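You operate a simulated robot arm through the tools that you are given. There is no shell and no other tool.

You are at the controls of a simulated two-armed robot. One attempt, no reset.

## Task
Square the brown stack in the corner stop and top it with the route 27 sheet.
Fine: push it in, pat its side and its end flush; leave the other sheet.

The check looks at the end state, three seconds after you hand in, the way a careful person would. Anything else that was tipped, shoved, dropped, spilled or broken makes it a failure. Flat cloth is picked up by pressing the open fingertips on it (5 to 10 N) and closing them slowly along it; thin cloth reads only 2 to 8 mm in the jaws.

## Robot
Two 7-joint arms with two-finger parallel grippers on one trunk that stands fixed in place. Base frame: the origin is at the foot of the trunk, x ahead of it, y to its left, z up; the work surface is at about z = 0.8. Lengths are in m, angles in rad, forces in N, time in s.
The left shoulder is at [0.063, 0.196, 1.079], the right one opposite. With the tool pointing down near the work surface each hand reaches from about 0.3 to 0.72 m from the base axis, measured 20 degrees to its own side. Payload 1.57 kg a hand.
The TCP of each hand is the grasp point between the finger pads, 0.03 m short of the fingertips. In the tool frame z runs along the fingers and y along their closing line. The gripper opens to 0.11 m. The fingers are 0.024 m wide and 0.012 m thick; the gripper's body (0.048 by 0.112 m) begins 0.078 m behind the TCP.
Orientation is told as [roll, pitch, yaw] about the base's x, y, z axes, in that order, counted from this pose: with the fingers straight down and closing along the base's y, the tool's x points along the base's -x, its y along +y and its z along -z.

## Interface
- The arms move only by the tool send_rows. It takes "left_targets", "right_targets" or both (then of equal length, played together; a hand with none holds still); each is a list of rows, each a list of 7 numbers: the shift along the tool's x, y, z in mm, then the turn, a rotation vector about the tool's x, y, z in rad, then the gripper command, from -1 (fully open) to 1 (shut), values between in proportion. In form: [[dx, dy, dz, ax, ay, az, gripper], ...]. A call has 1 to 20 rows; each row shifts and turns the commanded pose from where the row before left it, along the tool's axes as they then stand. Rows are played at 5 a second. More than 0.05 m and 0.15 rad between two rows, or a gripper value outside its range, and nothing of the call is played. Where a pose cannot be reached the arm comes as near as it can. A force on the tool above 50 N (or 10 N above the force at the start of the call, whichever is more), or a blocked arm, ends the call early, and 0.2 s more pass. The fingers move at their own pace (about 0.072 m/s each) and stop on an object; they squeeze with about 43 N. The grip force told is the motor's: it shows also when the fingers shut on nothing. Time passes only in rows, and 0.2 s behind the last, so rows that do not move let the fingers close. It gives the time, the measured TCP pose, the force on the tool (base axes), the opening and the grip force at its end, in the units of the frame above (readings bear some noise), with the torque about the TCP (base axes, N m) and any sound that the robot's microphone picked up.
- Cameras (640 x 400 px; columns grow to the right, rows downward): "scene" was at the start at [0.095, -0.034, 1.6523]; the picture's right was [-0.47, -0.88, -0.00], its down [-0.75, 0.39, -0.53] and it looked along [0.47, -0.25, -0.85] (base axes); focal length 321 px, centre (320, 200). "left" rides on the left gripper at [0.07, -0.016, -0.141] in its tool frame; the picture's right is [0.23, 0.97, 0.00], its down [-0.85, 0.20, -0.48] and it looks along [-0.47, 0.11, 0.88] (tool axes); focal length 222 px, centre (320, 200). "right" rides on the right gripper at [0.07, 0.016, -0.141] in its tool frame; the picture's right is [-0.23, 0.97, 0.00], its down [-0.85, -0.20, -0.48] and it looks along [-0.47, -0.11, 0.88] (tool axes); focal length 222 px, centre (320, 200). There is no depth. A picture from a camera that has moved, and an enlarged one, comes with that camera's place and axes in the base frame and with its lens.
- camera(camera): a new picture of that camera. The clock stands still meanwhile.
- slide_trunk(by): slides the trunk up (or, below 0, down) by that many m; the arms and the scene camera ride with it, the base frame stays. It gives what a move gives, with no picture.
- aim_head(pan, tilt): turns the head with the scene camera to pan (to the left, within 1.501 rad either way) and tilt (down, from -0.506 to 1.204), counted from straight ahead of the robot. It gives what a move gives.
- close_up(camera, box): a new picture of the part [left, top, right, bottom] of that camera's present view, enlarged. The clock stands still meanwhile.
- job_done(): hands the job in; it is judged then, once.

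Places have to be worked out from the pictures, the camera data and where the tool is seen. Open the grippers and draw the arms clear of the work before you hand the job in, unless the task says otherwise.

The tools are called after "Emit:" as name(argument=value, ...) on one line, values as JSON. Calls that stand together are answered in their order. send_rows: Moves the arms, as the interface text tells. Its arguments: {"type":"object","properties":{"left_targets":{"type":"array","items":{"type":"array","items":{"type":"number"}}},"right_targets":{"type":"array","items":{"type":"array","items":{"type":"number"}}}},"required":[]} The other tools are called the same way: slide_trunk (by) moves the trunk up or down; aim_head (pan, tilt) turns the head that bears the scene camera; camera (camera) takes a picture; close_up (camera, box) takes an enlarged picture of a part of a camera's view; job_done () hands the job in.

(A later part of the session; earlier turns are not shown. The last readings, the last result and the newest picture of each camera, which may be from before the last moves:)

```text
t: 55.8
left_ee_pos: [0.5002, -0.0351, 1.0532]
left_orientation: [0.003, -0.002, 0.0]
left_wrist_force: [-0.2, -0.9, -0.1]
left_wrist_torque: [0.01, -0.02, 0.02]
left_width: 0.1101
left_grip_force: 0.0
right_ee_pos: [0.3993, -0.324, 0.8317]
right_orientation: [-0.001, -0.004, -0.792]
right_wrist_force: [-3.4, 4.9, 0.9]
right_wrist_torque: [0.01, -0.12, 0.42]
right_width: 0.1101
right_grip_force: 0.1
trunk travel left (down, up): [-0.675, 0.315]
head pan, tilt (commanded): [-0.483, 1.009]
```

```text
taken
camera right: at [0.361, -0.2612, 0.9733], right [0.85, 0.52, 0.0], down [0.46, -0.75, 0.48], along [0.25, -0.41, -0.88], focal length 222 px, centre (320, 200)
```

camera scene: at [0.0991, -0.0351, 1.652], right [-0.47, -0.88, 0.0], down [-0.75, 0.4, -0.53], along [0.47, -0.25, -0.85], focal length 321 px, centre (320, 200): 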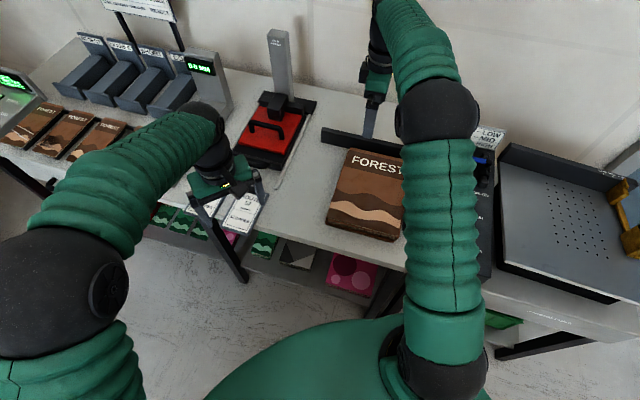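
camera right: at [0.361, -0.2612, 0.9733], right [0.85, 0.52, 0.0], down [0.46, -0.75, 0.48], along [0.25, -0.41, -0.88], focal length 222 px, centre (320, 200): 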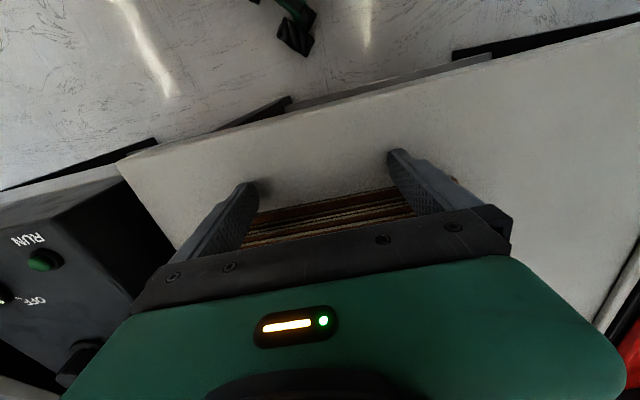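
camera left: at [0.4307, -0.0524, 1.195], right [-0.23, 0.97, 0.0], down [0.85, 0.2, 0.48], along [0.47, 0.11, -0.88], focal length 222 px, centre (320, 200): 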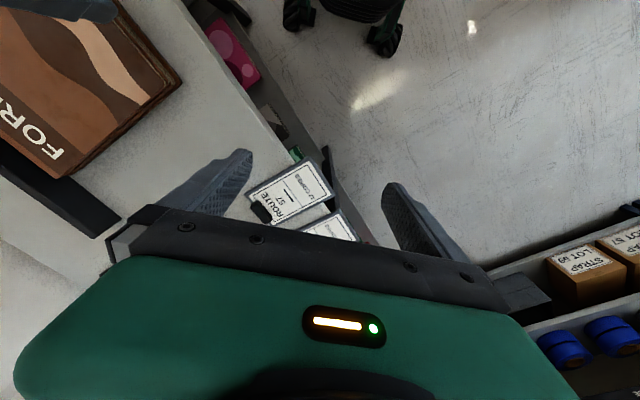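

Contact at 6–8 N, mostly on the left finger. I keep on pushing gently.

Emit:
send_rows(right_targets=[[-4, 0, 0, 0, 0, 0, -1], [-4, 0, 0, 0, 0, 0, -1]])

Emit:
camera(camera="right")

Emit:
close_up(camera="left", box=[0, 0, 200, 200])

```text
t: 56.4
left_ee_pos: [0.4984, -0.0322, 1.0536]
left_orientation: [0.002, -0.005, 0.0]
left_wrist_force: [-0.1, -0.2, -0.1]
left_wrist_torque: [0.01, -0.01, 0.03]
left_width: 0.1103
left_grip_force: 0.0
right_ee_pos: [0.4005, -0.3255, 0.8326]
right_orientation: [-0.006, 0.004, -0.788]
right_wrist_force: [-22.1, 15.5, -7.0]
right_wrist_torque: [-0.33, 0.18, 1.31]
right_width: 0.1094
right_grip_force: 0.0
trunk travel left (down, up): [-0.675, 0.315]
head pan, tilt (commanded): [-0.483, 1.009]
```

```text
taken
camera right: at [0.3627, -0.2634, 0.9742], right [0.85, 0.52, -0.01], down [0.46, -0.75, 0.48], along [0.25, -0.41, -0.88], focal length 222 px, centre (320, 200)
```

right: 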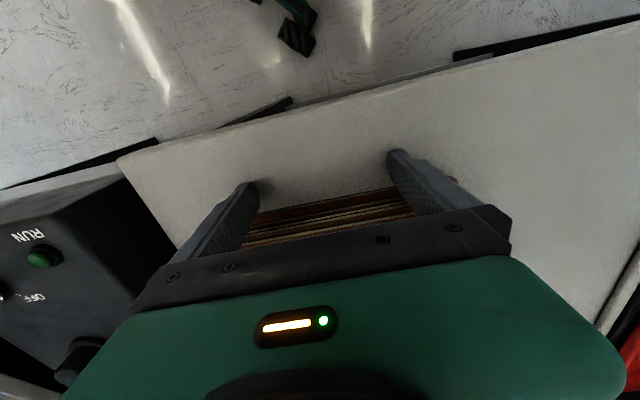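

```text
2.00 times, centred on (100, 100) of left
camera zoom: at [0.428, -0.0485, 1.1959], right [-0.23, 0.97, 0.0], down [0.85, 0.2, 0.48], along [0.47, 0.11, -0.88], focal length 444 px, centre (760, 400)
```

zoom: 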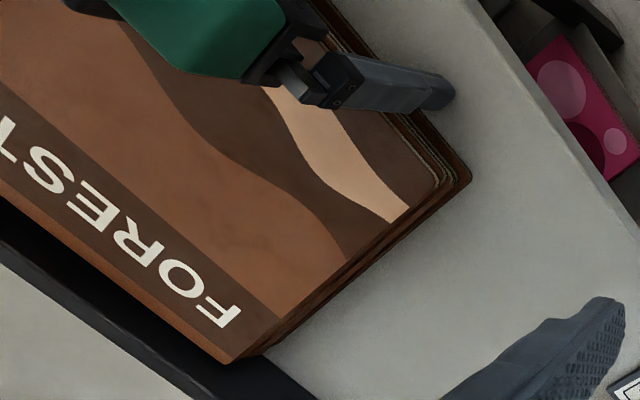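

Blocked again (27 N) at the same place, so the stack is bearing on something. I back off, rise, and look straight down on the inner corner from close above.

Emit:
send_rows(right_targets=[[10, 0, 0, 0, 0, 0, -1], [12, 0, 0, 0, 0, 0, -1], [0, 0, -44, 0, 0, 0, -1], [0, 0, -44, 0, 0, 0, -1], [0, 0, -44, 0, 0, 0, -1], [0, 0, -44, 0, 0, 0, -1], [0, 0, 0, 0, 0, -0.1429, -1], [0, 0, 0, 0, 0, -0.1429, -1], [0, 0, 0, 0, 0, -0.1429, -1], [0, 0, 0, 0, 0, -0.1429, -1], [0, 0, 0, 0, 0, -0.1429, -1], [0, 0, 0, 0, 0, -0.1429, -1], [0, 0, 0, 0, 0, -0.1429, -1], [0, 0, 0, 0, 0, -0.1429, -1], [0, 0, 0, 0, 0, -0.1429, -1], [0, 0, 0, 0, 0, -0.1429, -1], [0, 0, 0, 0, 0, -0.1429, -1]])

Emit:
send_rows(right_targets=[[2.2, -47.7, 0, 0, 0, 0, -1], [2.2, -47.7, 0, 0, 0, 0, -1], [2.2, -47.7, 0, 0, 0, 0, -1], [2.2, -47.7, 0, 0, 0, 0, -1], [2.2, -47.7, 0, 0, 0, 0, -1], [2.2, -47.7, 0, 0, 0, 0, -1]])

Emit:
camera(camera="right")

Emit:
close_up(camera="right", box=[180, 0, 440, 180])

```text
t: 60.0
left_ee_pos: [0.502, -0.0376, 1.053]
left_orientation: [0.005, -0.003, 0.0]
left_wrist_force: [0.3, -0.2, 0.7]
left_wrist_torque: [0.01, 0.0, 0.01]
left_width: 0.1099
left_grip_force: 0.1
right_ee_pos: [0.3887, -0.3142, 1.008]
right_orientation: [-0.003, 0.0, 0.782]
right_wrist_force: [-0.4, 0.1, -0.5]
right_wrist_torque: [0.02, 0.01, 0.01]
right_width: 0.11
right_grip_force: 0.0
trunk travel left (down, up): [-0.675, 0.315]
head pan, tilt (commanded): [-0.483, 1.009]
```

```text
t: 61.4
left_ee_pos: [0.5027, -0.0386, 1.0514]
left_orientation: [0.007, -0.001, 0.001]
left_wrist_force: [0.6, 0.2, -0.3]
left_wrist_torque: [0.0, 0.01, 0.02]
left_width: 0.1098
left_grip_force: 0.1
right_ee_pos: [0.5814, -0.5303, 1.0057]
right_orientation: [0.006, 0.002, 0.78]
right_wrist_force: [1.0, -1.1, -0.2]
right_wrist_torque: [0.01, 0.0, -0.03]
right_width: 0.1099
right_grip_force: 0.1
trunk travel left (down, up): [-0.675, 0.315]
head pan, tilt (commanded): [-0.483, 1.009]
```

```text
taken
camera right: at [0.521, -0.5674, 1.148], right [-0.52, 0.85, 0.0], down [0.75, 0.46, 0.48], along [0.4, 0.25, -0.88], focal length 222 px, centre (320, 200)
```

right: 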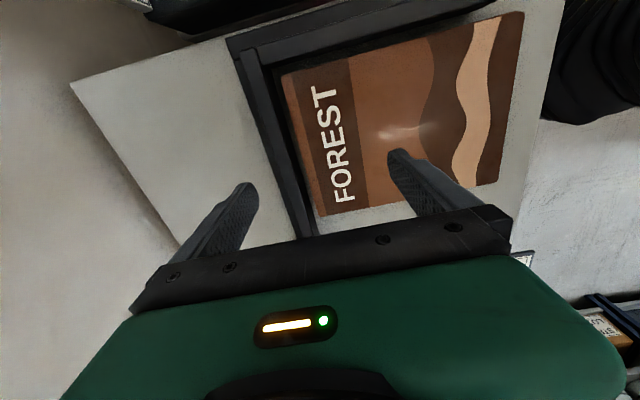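

```text
2.22 times, centred on (310, 90) of right
camera zoom: at [0.521, -0.5674, 1.148], right [-0.52, 0.85, 0.0], down [0.75, 0.46, 0.48], along [0.4, 0.25, -0.88], focal length 494 px, centre (342, 444)
```

zoom: 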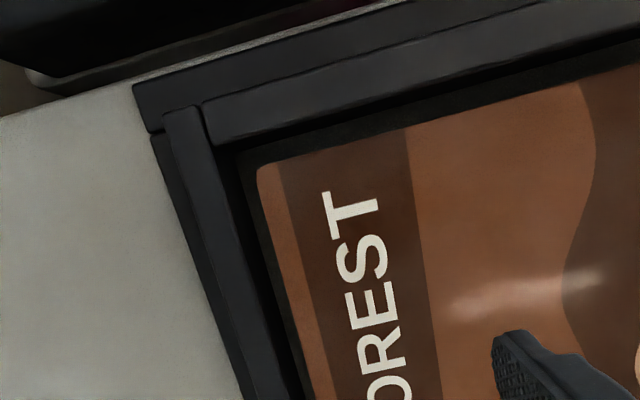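

The gap looks smaller now. I zoom in on the inner corner.

Emit:
close_up(camera="right", box=[240, 40, 310, 110])

Emit:
close_up(camera="right", box=[270, 130, 350, 230])

Emit:
close_up(camera="right", box=[420, 0, 540, 80])

```text
5.71 times, centred on (275, 75) of right
camera zoom: at [0.521, -0.5674, 1.148], right [-0.52, 0.85, 0.0], down [0.75, 0.46, 0.48], along [0.4, 0.25, -0.88], focal length 1269 px, centre (577, 914)
```

zoom: 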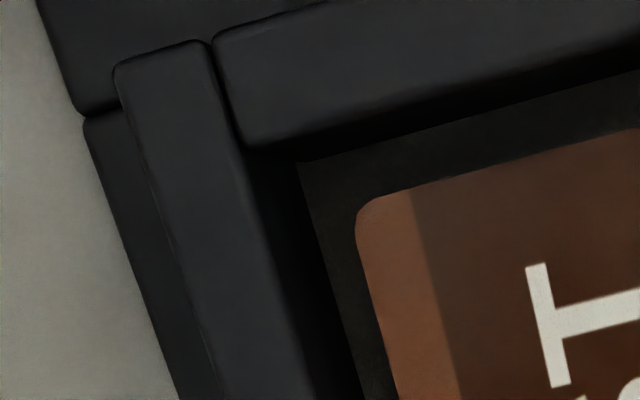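

```text
4.00 times, centred on (310, 180) of right
camera zoom: at [0.521, -0.5674, 1.148], right [-0.52, 0.85, 0.0], down [0.75, 0.46, 0.48], along [0.4, 0.25, -0.88], focal length 888 px, centre (360, 280)
```

zoom: 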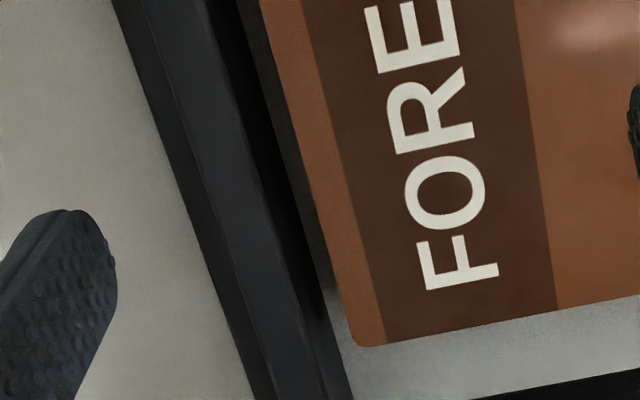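

```text
5.00 times, centred on (480, 40) of right
camera zoom: at [0.521, -0.5674, 1.148], right [-0.52, 0.85, 0.0], down [0.75, 0.46, 0.48], along [0.4, 0.25, -0.88], focal length 1111 px, centre (-480, 1000)
```

zoom: 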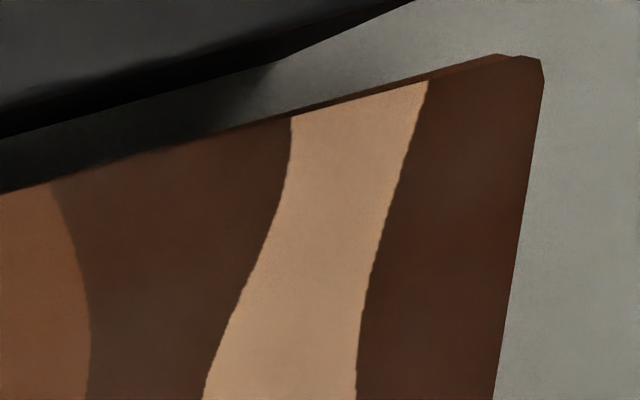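

Seen from straight above, the stack now stands about 13 mm (side) and 16 mm (back) off the bars, evenly and parallel, yet it is blocked hard both ways. I test by touching the stack's top to see whether the body is bigger than it looks.

Emit:
send_rows(right_targets=[[0, 36, 0, 0, 0, 0, -1], [0, 36, 0, 0, 0, 0, -1], [0, 36, 20, 0, 0, 0, -1], [0, 0, 40, 0, 0, 0, -1], [0, 0, 40, 0, 0, 0, -1], [0, 0, 15, 0, 0, 0, -1]])

Emit:
camera(camera="left")

```text
t: 62.8
left_ee_pos: [0.5001, -0.0353, 1.0526]
left_orientation: [0.007, -0.002, 0.0]
left_wrist_force: [0.3, -0.7, 0.4]
left_wrist_torque: [-0.01, -0.03, 0.0]
left_width: 0.1101
left_grip_force: 0.0
right_ee_pos: [0.5028, -0.4502, 0.893]
right_orientation: [-0.004, 0.0, 0.782]
right_wrist_force: [-0.2, 0.5, -0.8]
right_wrist_torque: [0.02, 0.01, 0.0]
right_width: 0.1099
right_grip_force: 0.0
trunk travel left (down, up): [-0.675, 0.315]
head pan, tilt (commanded): [-0.483, 1.009]
```

```text
taken
camera left: at [0.4304, -0.0519, 1.1952], right [-0.23, 0.97, 0.0], down [0.85, 0.2, 0.48], along [0.47, 0.11, -0.88], focal length 222 px, centre (320, 200)
```

left: 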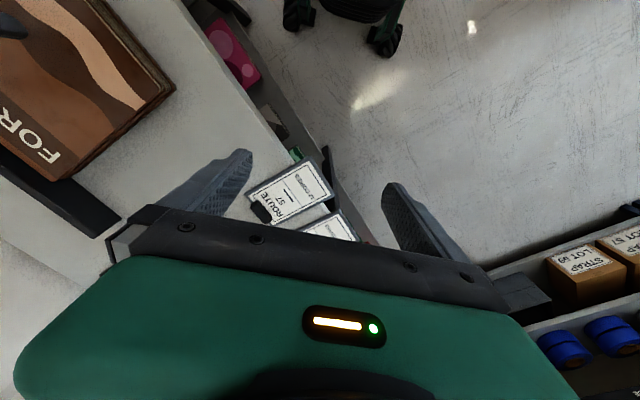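

Tips are at 0.863 over the middle of the stack. I step down gently.

Emit:
send_rows(right_targets=[[0, 0, 5, 0, 0, 0, -1], [0, 0, 4, 0, 0, 0, -1], [0, 0, 0, 0, 0, 0, -1]])

Emit:
send_rows(right_targets=[[0, 0, 3, 0, 0, 0, -1], [0, 0, 0, 0, 0, 0, -1]])

Emit:
send_rows(right_targets=[[0, 0, 3, 0, 0, 0, -1], [0, 0, 0, 0, 0, 0, -1]])

```text
t: 63.5
left_ee_pos: [0.5004, -0.0357, 1.0534]
left_orientation: [0.004, -0.003, 0.0]
left_wrist_force: [-0.4, 0.5, 0.4]
left_wrist_torque: [0.02, 0.02, -0.01]
left_width: 0.1101
left_grip_force: 0.1
right_ee_pos: [0.5018, -0.4501, 0.8852]
right_orientation: [-0.001, 0.0, 0.779]
right_wrist_force: [0.0, -0.2, -0.7]
right_wrist_torque: [0.01, 0.03, 0.03]
right_width: 0.1099
right_grip_force: 0.1
trunk travel left (down, up): [-0.675, 0.315]
head pan, tilt (commanded): [-0.483, 1.009]
```

```text
t: 64.2
left_ee_pos: [0.4998, -0.0371, 1.0527]
left_orientation: [0.005, -0.002, 0.0]
left_wrist_force: [-0.6, -0.8, 0.3]
left_wrist_torque: [0.02, 0.01, 0.01]
left_width: 0.1102
left_grip_force: 0.0
right_ee_pos: [0.5042, -0.4508, 0.881]
right_orientation: [-0.004, 0.0, 0.78]
right_wrist_force: [0.5, -0.5, 0.0]
right_wrist_torque: [0.0, 0.0, -0.02]
right_width: 0.1099
right_grip_force: 0.1
trunk travel left (down, up): [-0.675, 0.315]
head pan, tilt (commanded): [-0.483, 1.009]
```

```text
t: 64.8
left_ee_pos: [0.5003, -0.0357, 1.0532]
left_orientation: [0.006, -0.003, 0.0]
left_wrist_force: [1.0, -0.1, -0.6]
left_wrist_torque: [0.02, -0.04, -0.04]
left_width: 0.1099
left_grip_force: 0.0
right_ee_pos: [0.5048, -0.4506, 0.8775]
right_orientation: [-0.002, 0.001, 0.781]
right_wrist_force: [-0.4, 0.0, -0.8]
right_wrist_torque: [0.0, 0.01, 0.02]
right_width: 0.1099
right_grip_force: 0.1
trunk travel left (down, up): [-0.675, 0.315]
head pan, tilt (commanded): [-0.483, 1.009]
```

Still free with tips at about 0.8475. Next steps, smaller.

Emit:
send_rows(right_targets=[[0, 0, 3, 0, 0, 0, -1], [0, 0, 0, 0, 0, 0, -1]])

Emit:
send_rows(right_targets=[[0, 0, 2, 0, 0, 0, -1], [0, 0, 0, 0, 0, 0, -1]])

Emit:
send_rows(right_targets=[[0, 0, 2, 0, 0, 0, -1], [0, 0, 0, 0, 0, 0, -1]])

```text
t: 65.3
left_ee_pos: [0.5013, -0.0361, 1.0522]
left_orientation: [0.005, -0.003, -0.002]
left_wrist_force: [-0.1, 0.6, 0.1]
left_wrist_torque: [0.01, 0.02, -0.02]
left_width: 0.1101
left_grip_force: 0.1
right_ee_pos: [0.5041, -0.4498, 0.8754]
right_orientation: [-0.001, 0.001, 0.779]
right_wrist_force: [0.5, -0.4, -0.3]
right_wrist_torque: [0.03, 0.01, 0.01]
right_width: 0.1099
right_grip_force: 0.1
trunk travel left (down, up): [-0.675, 0.315]
head pan, tilt (commanded): [-0.483, 1.009]
```

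```text
t: 66.0
left_ee_pos: [0.5018, -0.0354, 1.0518]
left_orientation: [0.006, -0.003, 0.001]
left_wrist_force: [-0.5, -0.7, 0.4]
left_wrist_torque: [0.01, -0.01, 0.0]
left_width: 0.11
left_grip_force: 0.1
right_ee_pos: [0.5054, -0.4494, 0.8732]
right_orientation: [-0.001, 0.001, 0.78]
right_wrist_force: [0.0, -0.2, -0.7]
right_wrist_torque: [0.0, 0.05, 0.01]
right_width: 0.1099
right_grip_force: 0.0
trunk travel left (down, up): [-0.675, 0.315]
head pan, tilt (commanded): [-0.483, 1.009]
```

```text
t: 66.5
left_ee_pos: [0.4998, -0.0354, 1.0537]
left_orientation: [0.007, -0.003, 0.001]
left_wrist_force: [0.1, 0.4, 0.2]
left_wrist_torque: [0.01, -0.02, -0.01]
left_width: 0.1101
left_grip_force: 0.0
right_ee_pos: [0.5054, -0.4507, 0.8724]
right_orientation: [-0.003, -0.001, 0.78]
right_wrist_force: [0.4, 1.1, 9.3]
right_wrist_torque: [0.43, 0.39, 0.01]
right_width: 0.11
right_grip_force: 0.0
trunk travel left (down, up): [-0.675, 0.315]
head pan, tilt (commanded): [-0.483, 1.009]
```

The top is at z = 0.842 as seen, so no hidden height. Next a probe beside the left edge: I come down with the tips about 8 mm outside the visible edge to learn whether the stack's body or the fingers are wider than they look.

Emit:
send_rows(right_targets=[[0, 0, -20, 0, 0, 0, -1], [-47, 0, 0, 0, 0, 0, -1], [-47, 0, 0, 0, 0, 0, -1], [-47, 0, 0, 0, 0, 0, -1], [0, 0, 0, 0, 0, 0, -1]])

Emit:
camera(camera="right")

Emit:
close_up(camera="left", box=[0, 0, 240, 240])

```text
t: 67.8
left_ee_pos: [0.5004, -0.0371, 1.0536]
left_orientation: [0.004, -0.003, -0.001]
left_wrist_force: [0.6, 0.0, 0.0]
left_wrist_torque: [0.03, -0.03, 0.01]
left_width: 0.11
left_grip_force: 0.1
right_ee_pos: [0.6071, -0.3532, 0.8912]
right_orientation: [-0.001, 0.0, 0.778]
right_wrist_force: [0.4, 0.3, -0.4]
right_wrist_torque: [0.0, -0.01, -0.02]
right_width: 0.11
right_grip_force: 0.0
trunk travel left (down, up): [-0.675, 0.315]
head pan, tilt (commanded): [-0.483, 1.009]
```

```text
taken
camera right: at [0.5454, -0.3896, 1.033], right [-0.52, 0.85, 0.0], down [0.75, 0.46, 0.48], along [0.41, 0.25, -0.88], focal length 222 px, centre (320, 200)
```

right: 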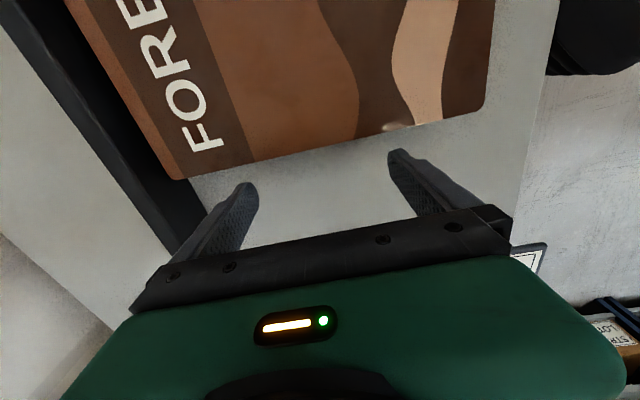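

```text
1.67 times, centred on (120, 120) of left
camera zoom: at [0.43, -0.0537, 1.1953], right [-0.23, 0.97, 0.0], down [0.85, 0.2, 0.48], along [0.47, 0.11, -0.88], focal length 370 px, centre (653, 333)
```

zoom: 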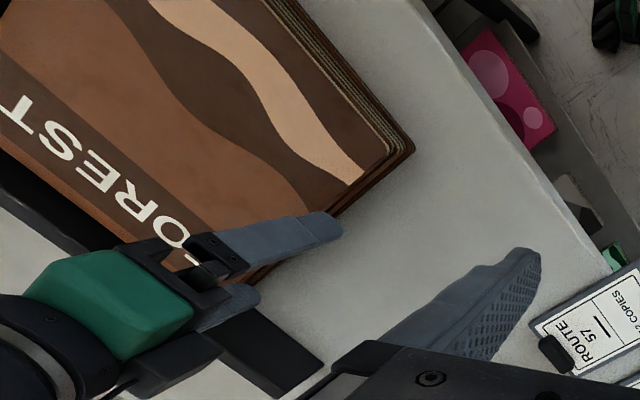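

Tips hang at u ≈ 0.229 (inner face), ~8 mm outside the visible edge. I step down.

Emit:
send_rows(right_targets=[[0, 0, 8, 0, 0, 0, -1], [0, 0, 6, 0, 0, 0, -1], [0, 0, 0, 0, 0, 0, -1]])

Emit:
send_rows(right_targets=[[0, 0, 4, 0, 0, 0, -1], [0, 0, 4, 0, 0, 0, -1]])

```text
t: 68.5
left_ee_pos: [0.5007, -0.0357, 1.0527]
left_orientation: [0.006, -0.003, -0.001]
left_wrist_force: [0.7, 0.0, 0.4]
left_wrist_torque: [0.0, 0.01, 0.0]
left_width: 0.11
left_grip_force: 0.0
right_ee_pos: [0.6067, -0.3523, 0.8772]
right_orientation: [0.0, 0.0, 0.781]
right_wrist_force: [-0.1, 0.4, -0.3]
right_wrist_torque: [0.0, -0.01, -0.02]
right_width: 0.1099
right_grip_force: 0.0
trunk travel left (down, up): [-0.675, 0.315]
head pan, tilt (commanded): [-0.483, 1.009]
```

```text
t: 69.2
left_ee_pos: [0.4983, -0.0367, 1.0544]
left_orientation: [0.005, -0.004, 0.0]
left_wrist_force: [0.9, 0.4, -0.2]
left_wrist_torque: [0.01, 0.02, 0.03]
left_width: 0.11
left_grip_force: 0.0
right_ee_pos: [0.6063, -0.351, 0.8709]
right_orientation: [-0.005, 0.001, 0.78]
right_wrist_force: [0.5, -1.4, 7.6]
right_wrist_torque: [0.28, 0.39, 0.0]
right_width: 0.1092
right_grip_force: 0.0
trunk travel left (down, up): [-0.675, 0.315]
head pan, tilt (commanded): [-0.483, 1.009]
```

The tip meets something at z ≈ 0.841 though it looks 8 mm outside the visible edge — so the magazines' bodies are about 15 mm larger all round than drawn, which fits the equal "gaps" at both bars: the stack really is against both. I lift off and check the layers again.

Emit:
send_rows(right_targets=[[0, 0, -25, 0, 0, 0, -1], [-30, 0, -20, 0, 0, 0, -1], [0, 0, 0, 0, 0, 0, -1]])

Emit:
close_up(camera="left", box=[100, 30, 200, 120])

Emit:
close_up(camera="left", box=[0, 0, 200, 200])

Emit:
close_up(camera="scene", box=[310, 190, 420, 250])

```text
t: 70.0
left_ee_pos: [0.501, -0.0351, 1.0523]
left_orientation: [0.004, -0.001, -0.001]
left_wrist_force: [0.3, 0.3, -0.1]
left_wrist_torque: [0.0, 0.02, -0.02]
left_width: 0.1098
left_grip_force: 0.0
right_ee_pos: [0.6279, -0.3305, 0.9138]
right_orientation: [-0.003, 0.001, 0.781]
right_wrist_force: [0.5, -0.3, -0.4]
right_wrist_torque: [-0.03, 0.0, -0.02]
right_width: 0.11
right_grip_force: 0.0
trunk travel left (down, up): [-0.675, 0.315]
head pan, tilt (commanded): [-0.483, 1.009]
```

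```text
4.44 times, centred on (150, 75) of left
camera zoom: at [0.4312, -0.0518, 1.1949], right [-0.23, 0.97, 0.0], down [0.85, 0.2, 0.48], along [0.47, 0.11, -0.88], focal length 987 px, centre (1076, 756)
```

zoom: 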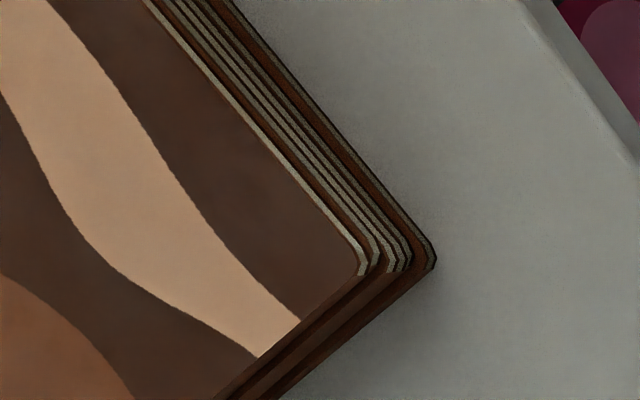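

```text
2.00 times, centred on (100, 100) of left
camera zoom: at [0.4312, -0.0518, 1.1949], right [-0.23, 0.97, 0.0], down [0.85, 0.2, 0.48], along [0.47, 0.11, -0.88], focal length 444 px, centre (760, 400)
```

zoom: 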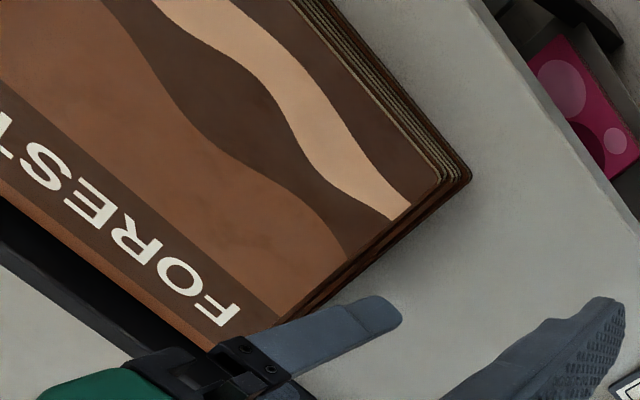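

```text
5.82 times, centred on (365, 220) of scene
camera zoom: at [0.0965, -0.0325, 1.6522], right [-0.47, -0.89, 0.0], down [-0.75, 0.39, -0.53], along [0.47, -0.25, -0.85], focal length 1869 px, centre (58, 84)
```

zoom: 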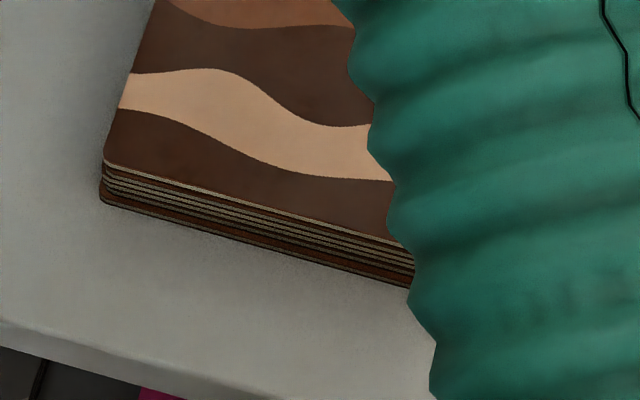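

The near end now looks clean, with evenly spaced flush layers. One more gentle pat on the side to finish: I come down left of the stack again.

Emit:
send_rows(right_targets=[[0, 0, 35, 0, 0, 0, -1], [0, 0, 30, 0, 0, 0, -1], [0, 0, 12, 0, 0, 0, -1], [0, 0, 4, 0, 0, 0, -1], [8, 0, 0, 0, 0, 0, -1], [8, 0, 0, 0, 0, 0, -1]])

Emit:
send_rows(right_targets=[[3, 0, 0, 0, 0, 0, -1], [3, 0, 0, 0, 0, 0, -1]])

```text
t: 71.3
left_ee_pos: [0.5011, -0.0374, 1.0541]
left_orientation: [0.004, -0.003, -0.001]
left_wrist_force: [-0.2, 0.1, -0.2]
left_wrist_torque: [0.0, -0.02, -0.02]
left_width: 0.1099
left_grip_force: 0.0
right_ee_pos: [0.6154, -0.3415, 0.8329]
right_orientation: [-0.001, 0.0, 0.781]
right_wrist_force: [-0.2, 0.0, -0.9]
right_wrist_torque: [0.02, 0.01, 0.01]
right_width: 0.1101
right_grip_force: 0.0
trunk travel left (down, up): [-0.675, 0.315]
head pan, tilt (commanded): [-0.483, 1.009]
```

```text
t: 72.0
left_ee_pos: [0.5014, -0.0362, 1.0536]
left_orientation: [0.006, -0.004, 0.002]
left_wrist_force: [-0.2, 0.3, 1.0]
left_wrist_torque: [-0.01, -0.01, 0.02]
left_width: 0.1101
left_grip_force: 0.1
right_ee_pos: [0.6121, -0.3462, 0.8339]
right_orientation: [-0.003, -0.001, 0.779]
right_wrist_force: [0.4, -0.2, 0.5]
right_wrist_torque: [-0.02, -0.01, 0.04]
right_width: 0.1101
right_grip_force: 0.0
trunk travel left (down, up): [-0.675, 0.315]
head pan, tilt (commanded): [-0.483, 1.009]
```

No contact yet at u ≈ 0.25. Two more small steps.

Emit:
send_rows(right_targets=[[3, 0, 1, 0, 0, 0, -1], [3, 0, 0, 0, 0, 0, -1]])

Emit:
send_rows(right_targets=[[2, 0, 0, 0, 0, 0, -1], [0, 0, 0, 0, 0, 0, -1]])

```text
t: 72.5
left_ee_pos: [0.5027, -0.0325, 1.0523]
left_orientation: [0.004, -0.003, -0.001]
left_wrist_force: [0.4, -0.6, 0.0]
left_wrist_torque: [0.04, 0.02, 0.0]
left_width: 0.11
left_grip_force: 0.1
right_ee_pos: [0.6105, -0.347, 0.8326]
right_orientation: [-0.006, -0.002, 0.784]
right_wrist_force: [15.0, 10.3, 4.0]
right_wrist_torque: [-0.23, -0.01, 1.2]
right_width: 0.1099
right_grip_force: 0.1
trunk travel left (down, up): [-0.675, 0.315]
head pan, tilt (commanded): [-0.483, 1.009]
```

```text
t: 73.2
left_ee_pos: [0.5053, -0.031, 1.0526]
left_orientation: [0.001, 0.0, 0.0]
left_wrist_force: [0.3, 0.0, 0.0]
left_wrist_torque: [0.0, 0.02, -0.03]
left_width: 0.11
left_grip_force: 0.0
right_ee_pos: [0.6104, -0.3466, 0.8338]
right_orientation: [-0.008, 0.001, 0.784]
right_wrist_force: [28.6, 17.8, 5.5]
right_wrist_torque: [-0.42, 0.03, 2.16]
right_width: 0.11
right_grip_force: 0.1
trunk travel left (down, up): [-0.675, 0.315]
head pan, tilt (commanded): [-0.483, 1.009]
```

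34 N, all on the finger nearer the back bar; the near part of the side hasn't been patted yet. I back off, shift 65 mm toward the near edge and pat there too.

Emit:
send_rows(right_targets=[[-8, 0, 0, 0, 0, 0, -1], [-6, 0, 0, 0, 0, 0, -1], [0, 30, 0, 0, 0, 0, -1], [0, 35, 0, 0, 0, 0, -1], [5, 0, 0, 0, 0, 0, -1]])

Emit:
send_rows(right_targets=[[3, 0, 0, 0, 0, 0, -1], [3, 0, 0, 0, 0, 0, -1]])

```text
t: 74.3
left_ee_pos: [0.5009, -0.0358, 1.0522]
left_orientation: [0.006, -0.002, 0.001]
left_wrist_force: [0.8, 0.3, -0.2]
left_wrist_torque: [0.03, -0.02, 0.03]
left_width: 0.1103
left_grip_force: 0.0
right_ee_pos: [0.5652, -0.2994, 0.8311]
right_orientation: [-0.003, 0.001, 0.778]
right_wrist_force: [0.0, 0.0, -0.6]
right_wrist_torque: [0.03, -0.02, 0.01]
right_width: 0.11
right_grip_force: 0.1
trunk travel left (down, up): [-0.675, 0.315]
head pan, tilt (commanded): [-0.483, 1.009]
```

```text
t: 75.0
left_ee_pos: [0.5, -0.0359, 1.0532]
left_orientation: [0.004, -0.003, 0.0]
left_wrist_force: [-0.2, 0.0, 0.3]
left_wrist_torque: [-0.01, -0.03, 0.01]
left_width: 0.1099
left_grip_force: 0.0
right_ee_pos: [0.5618, -0.3026, 0.8323]
right_orientation: [-0.003, 0.002, 0.779]
right_wrist_force: [1.0, 0.0, 0.0]
right_wrist_torque: [-0.01, 0.0, 0.01]
right_width: 0.1101
right_grip_force: 0.1
trunk travel left (down, up): [-0.675, 0.315]
head pan, tilt (commanded): [-0.483, 1.009]
```

Not yet touching at u ≈ 0.2445. I keep stepping gently.

Emit:
send_rows(right_targets=[[3, 0, 0, 0, 0, 0, -1], [0, 0, 0, 0, 0, 0, -1]])

Emit:
send_rows(right_targets=[[3, 0, 0, 0, 0, 0, -1], [0, 0, 0, 0, 0, 0, -1]])

Emit:
close_up(camera="left", box=[0, 0, 240, 240])

```text
t: 75.5
left_ee_pos: [0.5002, -0.036, 1.0531]
left_orientation: [0.008, -0.003, 0.001]
left_wrist_force: [-0.1, 0.6, -0.1]
left_wrist_torque: [-0.02, 0.05, -0.01]
left_width: 0.1098
left_grip_force: 0.1
right_ee_pos: [0.5599, -0.3052, 0.8322]
right_orientation: [-0.002, -0.001, 0.781]
right_wrist_force: [-0.2, 0.5, -0.2]
right_wrist_torque: [0.04, -0.01, -0.02]
right_width: 0.1101
right_grip_force: 0.1
trunk travel left (down, up): [-0.675, 0.315]
head pan, tilt (commanded): [-0.483, 1.009]
```

```text
t: 76.2
left_ee_pos: [0.5001, -0.0364, 1.0523]
left_orientation: [0.007, -0.003, 0.002]
left_wrist_force: [0.3, 0.0, -0.2]
left_wrist_torque: [-0.02, -0.01, -0.03]
left_width: 0.11
left_grip_force: 0.1
right_ee_pos: [0.5567, -0.307, 0.8319]
right_orientation: [-0.001, 0.0, 0.779]
right_wrist_force: [-0.1, -0.2, 0.2]
right_wrist_torque: [0.0, 0.01, -0.02]
right_width: 0.1101
right_grip_force: 0.0
trunk travel left (down, up): [-0.675, 0.315]
head pan, tilt (commanded): [-0.483, 1.009]
```

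```text
1.67 times, centred on (120, 120) of left
camera zoom: at [0.4308, -0.0525, 1.195], right [-0.23, 0.97, 0.0], down [0.85, 0.2, 0.48], along [0.47, 0.11, -0.88], focal length 370 px, centre (653, 333)
```

zoom: 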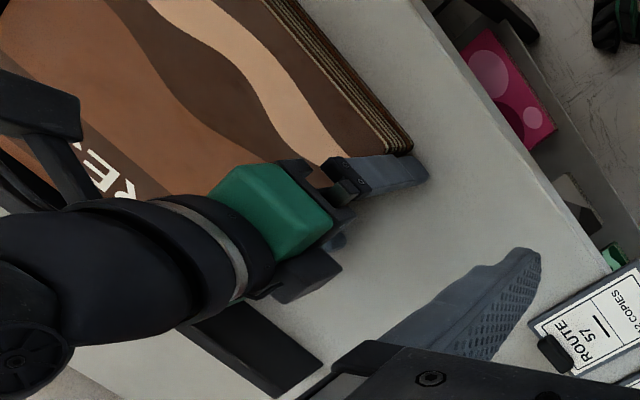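

Interesting: no contact here even at u ≈ 0.238, where the edge at last looks close to the finger. I continue stepping.

Emit:
send_rows(right_targets=[[3, 0, 0, 0, 0, 0, -1], [0, 0, 0, 0, 0, 0, -1]])

Emit:
camera(camera="right")

Emit:
close_up(camera="left", box=[80, 40, 200, 140])

```text
t: 76.8
left_ee_pos: [0.501, -0.0355, 1.0522]
left_orientation: [0.005, -0.003, -0.001]
left_wrist_force: [-0.5, -0.2, 0.4]
left_wrist_torque: [-0.01, -0.02, 0.0]
left_width: 0.1098
left_grip_force: 0.1
right_ee_pos: [0.5556, -0.3088, 0.8308]
right_orientation: [-0.003, -0.001, 0.783]
right_wrist_force: [4.1, 4.2, -1.6]
right_wrist_torque: [0.05, 0.09, 0.42]
right_width: 0.11
right_grip_force: 0.0
trunk travel left (down, up): [-0.675, 0.315]
head pan, tilt (commanded): [-0.483, 1.009]
```

```text
taken
camera right: at [0.494, -0.3449, 0.9737], right [-0.52, 0.85, 0.0], down [0.75, 0.46, 0.48], along [0.41, 0.25, -0.88], focal length 222 px, centre (320, 200)
```

right: 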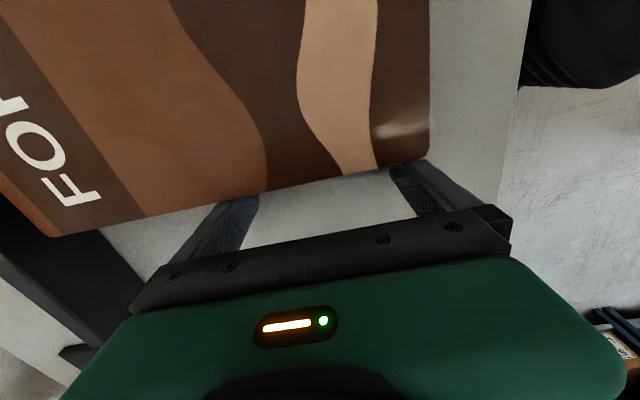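

```text
4.00 times, centred on (140, 90) of left
camera zoom: at [0.4316, -0.0516, 1.1947], right [-0.23, 0.97, 0.0], down [0.85, 0.2, 0.48], along [0.47, 0.11, -0.88], focal length 888 px, centre (1040, 640)
```

zoom: 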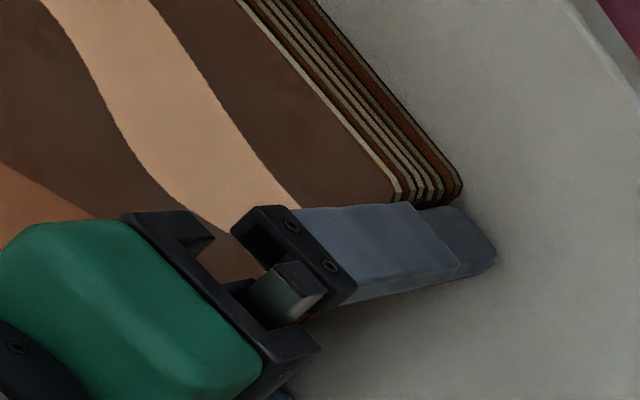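

Here contact (6 N) comes just where the picture shows it. I press a little more to see how the stack answers.

Emit:
send_rows(right_targets=[[3, 0, 0, 0, 0, 0, -1], [0, 0, 0, 0, 0, 0, -1]])

Emit:
send_rows(right_targets=[[3, 0, 0, 0, 0, 0, -1], [0, 0, 0, 0, 0, 0, -1]])

Emit:
camera(camera="right")

Emit:
close_up(camera="left", box=[0, 0, 240, 240])

```text
t: 77.3
left_ee_pos: [0.5005, -0.0349, 1.0523]
left_orientation: [0.003, -0.003, 0.0]
left_wrist_force: [1.0, 0.2, 0.5]
left_wrist_torque: [-0.01, -0.01, 0.0]
left_width: 0.1099
left_grip_force: 0.2
right_ee_pos: [0.5538, -0.3106, 0.8322]
right_orientation: [-0.003, 0.0, 0.778]
right_wrist_force: [4.1, 4.8, 2.2]
right_wrist_torque: [-0.18, -0.06, 0.34]
right_width: 0.1095
right_grip_force: 0.2
trunk travel left (down, up): [-0.675, 0.315]
head pan, tilt (commanded): [-0.483, 1.009]
```

```text
t: 78.0
left_ee_pos: [0.5009, -0.0361, 1.0523]
left_orientation: [0.006, -0.005, 0.0]
left_wrist_force: [-0.1, -0.2, -0.3]
left_wrist_torque: [-0.01, -0.02, -0.01]
left_width: 0.1098
left_grip_force: 0.0
right_ee_pos: [0.5513, -0.3144, 0.8325]
right_orientation: [-0.001, 0.002, 0.781]
right_wrist_force: [2.3, 4.0, 0.8]
right_wrist_torque: [-0.09, -0.01, 0.33]
right_width: 0.1094
right_grip_force: 0.0
trunk travel left (down, up): [-0.675, 0.315]
head pan, tilt (commanded): [-0.483, 1.009]
```

```text
taken
camera right: at [0.4894, -0.3506, 0.9738], right [-0.52, 0.85, 0.0], down [0.75, 0.46, 0.48], along [0.41, 0.25, -0.88], focal length 222 px, centre (320, 200)
```

right: 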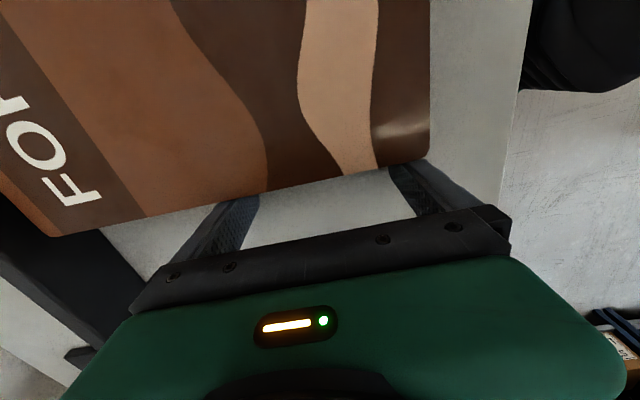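

```text
1.67 times, centred on (120, 120) of left
camera zoom: at [0.4311, -0.0517, 1.1949], right [-0.23, 0.97, 0.0], down [0.85, 0.2, 0.48], along [0.47, 0.11, -0.88], focal length 370 px, centre (653, 333)
```

zoom: 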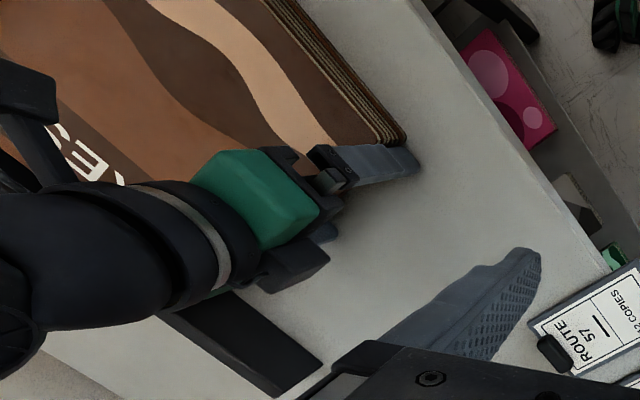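

Now the stack slides on at only 4–5 N, so it was not at the bar after all — the earlier hard stops came from something else near the back. I continue from this spot in 2–3 mm steps until it truly seats.

Emit:
send_rows(right_targets=[[3, 0, 0, 0, 0, 0, -1], [0, 0, 0, 0, 0, 0, -1]])

Emit:
send_rows(right_targets=[[3, 0, 0, 0, 0, 0, -1], [0, 0, 0, 0, 0, 0, -1]])

```text
t: 78.5
left_ee_pos: [0.5011, -0.0356, 1.0532]
left_orientation: [0.003, -0.004, 0.0]
left_wrist_force: [0.9, 0.0, 0.5]
left_wrist_torque: [-0.02, 0.0, 0.01]
left_width: 0.1097
left_grip_force: 0.1
right_ee_pos: [0.5486, -0.3147, 0.8315]
right_orientation: [-0.004, 0.003, 0.781]
right_wrist_force: [5.1, 5.1, 2.4]
right_wrist_torque: [-0.18, -0.04, 0.43]
right_width: 0.1099
right_grip_force: 0.1
trunk travel left (down, up): [-0.675, 0.315]
head pan, tilt (commanded): [-0.483, 1.009]
```

```text
t: 79.2
left_ee_pos: [0.5018, -0.0356, 1.0524]
left_orientation: [0.004, -0.004, 0.0]
left_wrist_force: [0.5, 0.3, -0.2]
left_wrist_torque: [0.0, 0.03, 0.04]
left_width: 0.11
left_grip_force: 0.0
right_ee_pos: [0.5457, -0.317, 0.8323]
right_orientation: [-0.003, 0.002, 0.779]
right_wrist_force: [5.8, 7.4, -0.7]
right_wrist_torque: [-0.06, 0.06, 0.58]
right_width: 0.1099
right_grip_force: 0.0
trunk travel left (down, up): [-0.675, 0.315]
head pan, tilt (commanded): [-0.483, 1.009]
```

Still sliding (9 N) at u ≈ 0.223. Two more 2 mm steps.

Emit:
send_rows(right_targets=[[2, 0, 0, 0, 0, 0, -1], [0, 0, 0, 0, 0, 0, -1]])

Emit:
send_rows(right_targets=[[2, 0, 0, 0, 0, 0, -1], [0, 0, 0, 0, 0, 0, -1]])

Emit:
camera(camera="right")

Emit:
camera(camera="scene")

```text
t: 79.8
left_ee_pos: [0.5016, -0.0331, 1.0513]
left_orientation: [0.005, -0.001, 0.0]
left_wrist_force: [-0.6, 0.2, -0.9]
left_wrist_torque: [-0.03, 0.0, -0.01]
left_width: 0.11
left_grip_force: 0.2
right_ee_pos: [0.5468, -0.3172, 0.8329]
right_orientation: [-0.002, 0.002, 0.782]
right_wrist_force: [11.1, 10.6, -2.3]
right_wrist_torque: [0.0, 0.16, 1.04]
right_width: 0.1093
right_grip_force: 0.0
trunk travel left (down, up): [-0.675, 0.315]
head pan, tilt (commanded): [-0.483, 1.009]
```

```text
t: 80.3
left_ee_pos: [0.5025, -0.0334, 1.0508]
left_orientation: [0.004, -0.002, 0.001]
left_wrist_force: [0.1, 0.4, 0.0]
left_wrist_torque: [0.02, -0.01, 0.01]
left_width: 0.1102
left_grip_force: 0.1
right_ee_pos: [0.5463, -0.3169, 0.8317]
right_orientation: [-0.003, 0.003, 0.781]
right_wrist_force: [17.3, 17.4, -3.7]
right_wrist_torque: [0.09, 0.3, 1.59]
right_width: 0.1096
right_grip_force: 0.0
trunk travel left (down, up): [-0.675, 0.315]
head pan, tilt (commanded): [-0.483, 1.009]
```

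```text
taken
camera right: at [0.4856, -0.3532, 0.9738], right [-0.53, 0.85, 0.0], down [0.75, 0.46, 0.48], along [0.41, 0.25, -0.88], focal length 222 px, centre (320, 200)
```

right: 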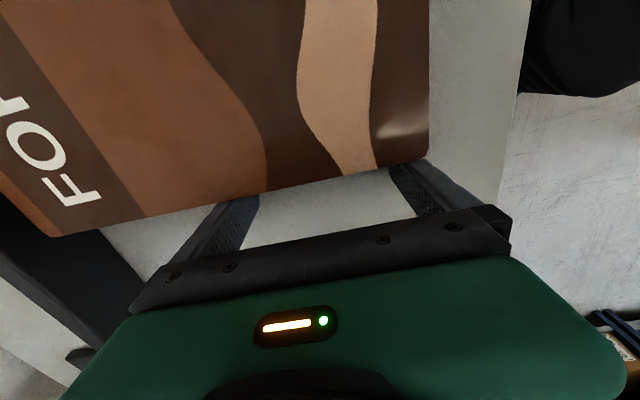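

```text
taken
camera scene: at [0.101, -0.0278, 1.652], right [-0.47, -0.89, 0.0], down [-0.75, 0.39, -0.53], along [0.47, -0.25, -0.85], focal length 321 px, centre (320, 200)
```

scene: 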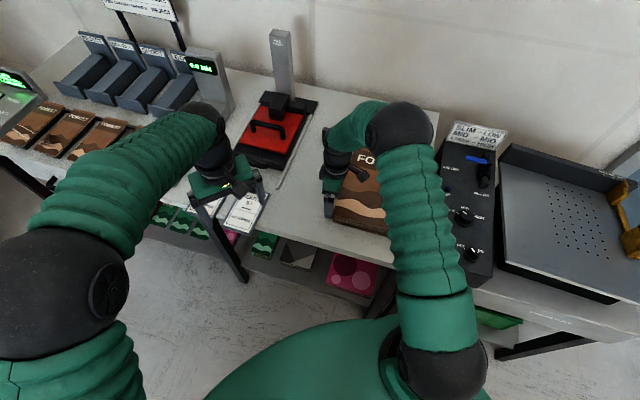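

Now it is blocked at u ≈ 0.223 with ~24 N, and the visible left edge (0.21) puts the right edge within a few mm of the side bar – truly seated. I back off and pat the back part of the side again for comparison.

Emit:
send_rows(right_targets=[[-8, 0, 0, 0, 0, 0, -1], [-10, 0, 0, 0, 0, 0, -1], [-10, 0, 0, 0, 0, 0, -1], [0, -35, 0, 0, 0, 0, -1], [0, -30, 0, 0, 0, 0, -1]])

Emit:
camera(camera="right")

Emit:
close_up(camera="left", box=[0, 0, 240, 240])

```text
t: 81.5
left_ee_pos: [0.5009, -0.0394, 1.0532]
left_orientation: [0.007, -0.005, -0.001]
left_wrist_force: [0.1, -1.1, -0.3]
left_wrist_torque: [0.04, 0.03, 0.03]
left_width: 0.1101
left_grip_force: 0.0
right_ee_pos: [0.6088, -0.3502, 0.8306]
right_orientation: [0.0, -0.001, 0.78]
right_wrist_force: [1.1, 0.6, 0.2]
right_wrist_torque: [0.03, -0.01, 0.02]
right_width: 0.1101
right_grip_force: 0.1
trunk travel left (down, up): [-0.675, 0.315]
head pan, tilt (commanded): [-0.483, 1.009]
```

```text
taken
camera right: at [0.5483, -0.3867, 0.9728], right [-0.52, 0.85, 0.0], down [0.75, 0.46, 0.48], along [0.41, 0.25, -0.88], focal length 222 px, centre (320, 200)
```

right: 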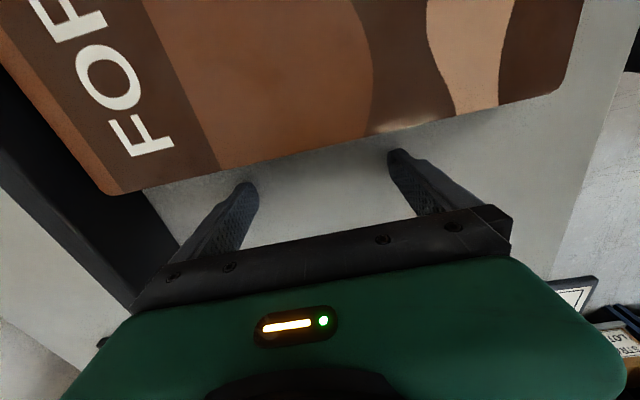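

```text
1.67 times, centred on (120, 120) of left
camera zoom: at [0.4313, -0.0553, 1.1946], right [-0.23, 0.97, 0.01], down [0.85, 0.2, 0.48], along [0.47, 0.11, -0.88], focal length 370 px, centre (653, 333)
```

zoom: 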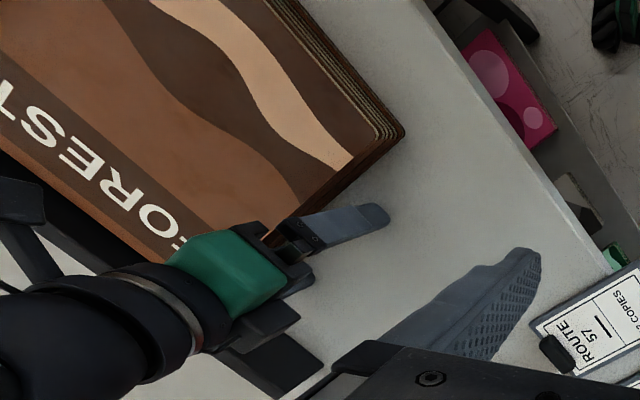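

No contact here now at u ≈ 0.2445, where it was blocked before – so that layer is tucked in now. I step on toward the edge.

Emit:
send_rows(right_targets=[[4, 0, 0, 0, 0, 0, -1], [4, 0, 0, 0, 0, 0, -1], [4, 0, 0, 0, 0, 0, -1]])

Emit:
send_rows(right_targets=[[3, 0, 0, 0, 0, 0, -1], [0, 0, 0, 0, 0, 0, -1]])

```text
t: 82.3
left_ee_pos: [0.5006, -0.0373, 1.0517]
left_orientation: [0.006, -0.003, 0.0]
left_wrist_force: [0.6, -0.3, -1.1]
left_wrist_torque: [0.06, 0.01, 0.02]
left_width: 0.1102
left_grip_force: 0.2
right_ee_pos: [0.6014, -0.357, 0.8304]
right_orientation: [-0.002, -0.001, 0.782]
right_wrist_force: [0.9, -0.3, -0.3]
right_wrist_torque: [-0.02, -0.01, 0.0]
right_width: 0.11
right_grip_force: 0.1
trunk travel left (down, up): [-0.675, 0.315]
head pan, tilt (commanded): [-0.483, 1.009]
```

```text
t: 83.0
left_ee_pos: [0.4999, -0.0366, 1.0528]
left_orientation: [0.004, -0.003, 0.0]
left_wrist_force: [0.0, -0.7, -0.8]
left_wrist_torque: [0.01, 0.02, -0.04]
left_width: 0.1102
left_grip_force: 0.0
right_ee_pos: [0.5999, -0.3578, 0.8322]
right_orientation: [-0.002, 0.0, 0.778]
right_wrist_force: [0.3, -0.6, -0.8]
right_wrist_torque: [0.04, 0.01, -0.03]
right_width: 0.11
right_grip_force: 0.1
trunk travel left (down, up): [-0.675, 0.315]
head pan, tilt (commanded): [-0.483, 1.009]
```

Still free at u ≈ 0.233; on to the edge.

Emit:
send_rows(right_targets=[[3, 0, 0, 0, 0, 0, -1], [3, 0, 0, 0, 0, 0, -1], [0, 0, 0, 0, 0, 0, -1]])

Emit:
send_rows(right_targets=[[3, 0, 0, 0, 0, 0, -1], [0, 0, 0, 0, 0, 0, -1]])

```text
t: 83.8
left_ee_pos: [0.5014, -0.0368, 1.0526]
left_orientation: [0.006, -0.002, -0.002]
left_wrist_force: [0.1, -0.5, -0.3]
left_wrist_torque: [0.01, 0.01, -0.01]
left_width: 0.1099
left_grip_force: 0.0
right_ee_pos: [0.594, -0.3625, 0.8321]
right_orientation: [-0.002, 0.0, 0.78]
right_wrist_force: [0.8, -0.3, 0.3]
right_wrist_torque: [-0.01, -0.01, -0.04]
right_width: 0.1102
right_grip_force: 0.0
trunk travel left (down, up): [-0.675, 0.315]
head pan, tilt (commanded): [-0.483, 1.009]
```

```text
t: 84.3
left_ee_pos: [0.5016, -0.035, 1.0527]
left_orientation: [0.006, -0.002, -0.002]
left_wrist_force: [0.1, 0.8, 0.8]
left_wrist_torque: [0.03, -0.01, -0.01]
left_width: 0.1101
left_grip_force: 0.0
right_ee_pos: [0.5946, -0.3637, 0.8315]
right_orientation: [-0.003, 0.0, 0.78]
right_wrist_force: [4.0, 2.5, 0.5]
right_wrist_torque: [-0.01, 0.07, 0.3]
right_width: 0.11
right_grip_force: 0.0
trunk travel left (down, up): [-0.675, 0.315]
head pan, tilt (commanded): [-0.483, 1.009]
```

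Contact at u ≈ 0.225, in line with the near part (0.223): the side is straight now. One more small press, then I lift and go round for the end.

Emit:
send_rows(right_targets=[[3, 0, 0, 0, 0, 0, -1], [0, 0, 0, 0, 0, 0, -1]])

Emit:
camera(camera="right")

```text
t: 85.0
left_ee_pos: [0.5022, -0.0344, 1.0522]
left_orientation: [0.005, -0.003, -0.001]
left_wrist_force: [-0.1, 0.0, -0.2]
left_wrist_torque: [0.03, 0.0, 0.0]
left_width: 0.11
left_grip_force: 0.0
right_ee_pos: [0.5941, -0.3628, 0.8306]
right_orientation: [-0.004, 0.001, 0.783]
right_wrist_force: [13.7, 8.2, 0.6]
right_wrist_torque: [-0.09, 0.13, 1.11]
right_width: 0.1103
right_grip_force: 0.0
trunk travel left (down, up): [-0.675, 0.315]
head pan, tilt (commanded): [-0.483, 1.009]
```

```text
taken
camera right: at [0.5319, -0.4, 0.9733], right [-0.53, 0.85, 0.0], down [0.75, 0.46, 0.48], along [0.41, 0.25, -0.88], focal length 222 px, centre (320, 200)
```

right: 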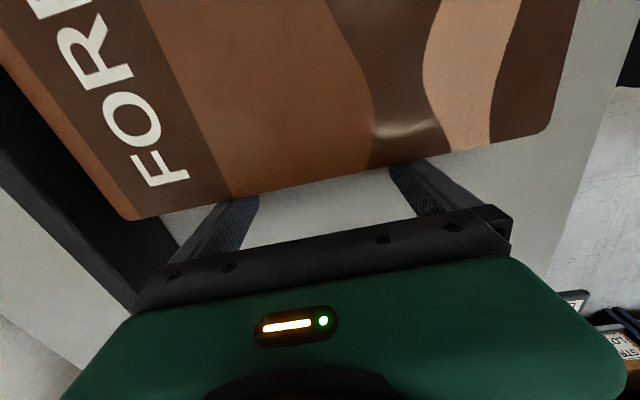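

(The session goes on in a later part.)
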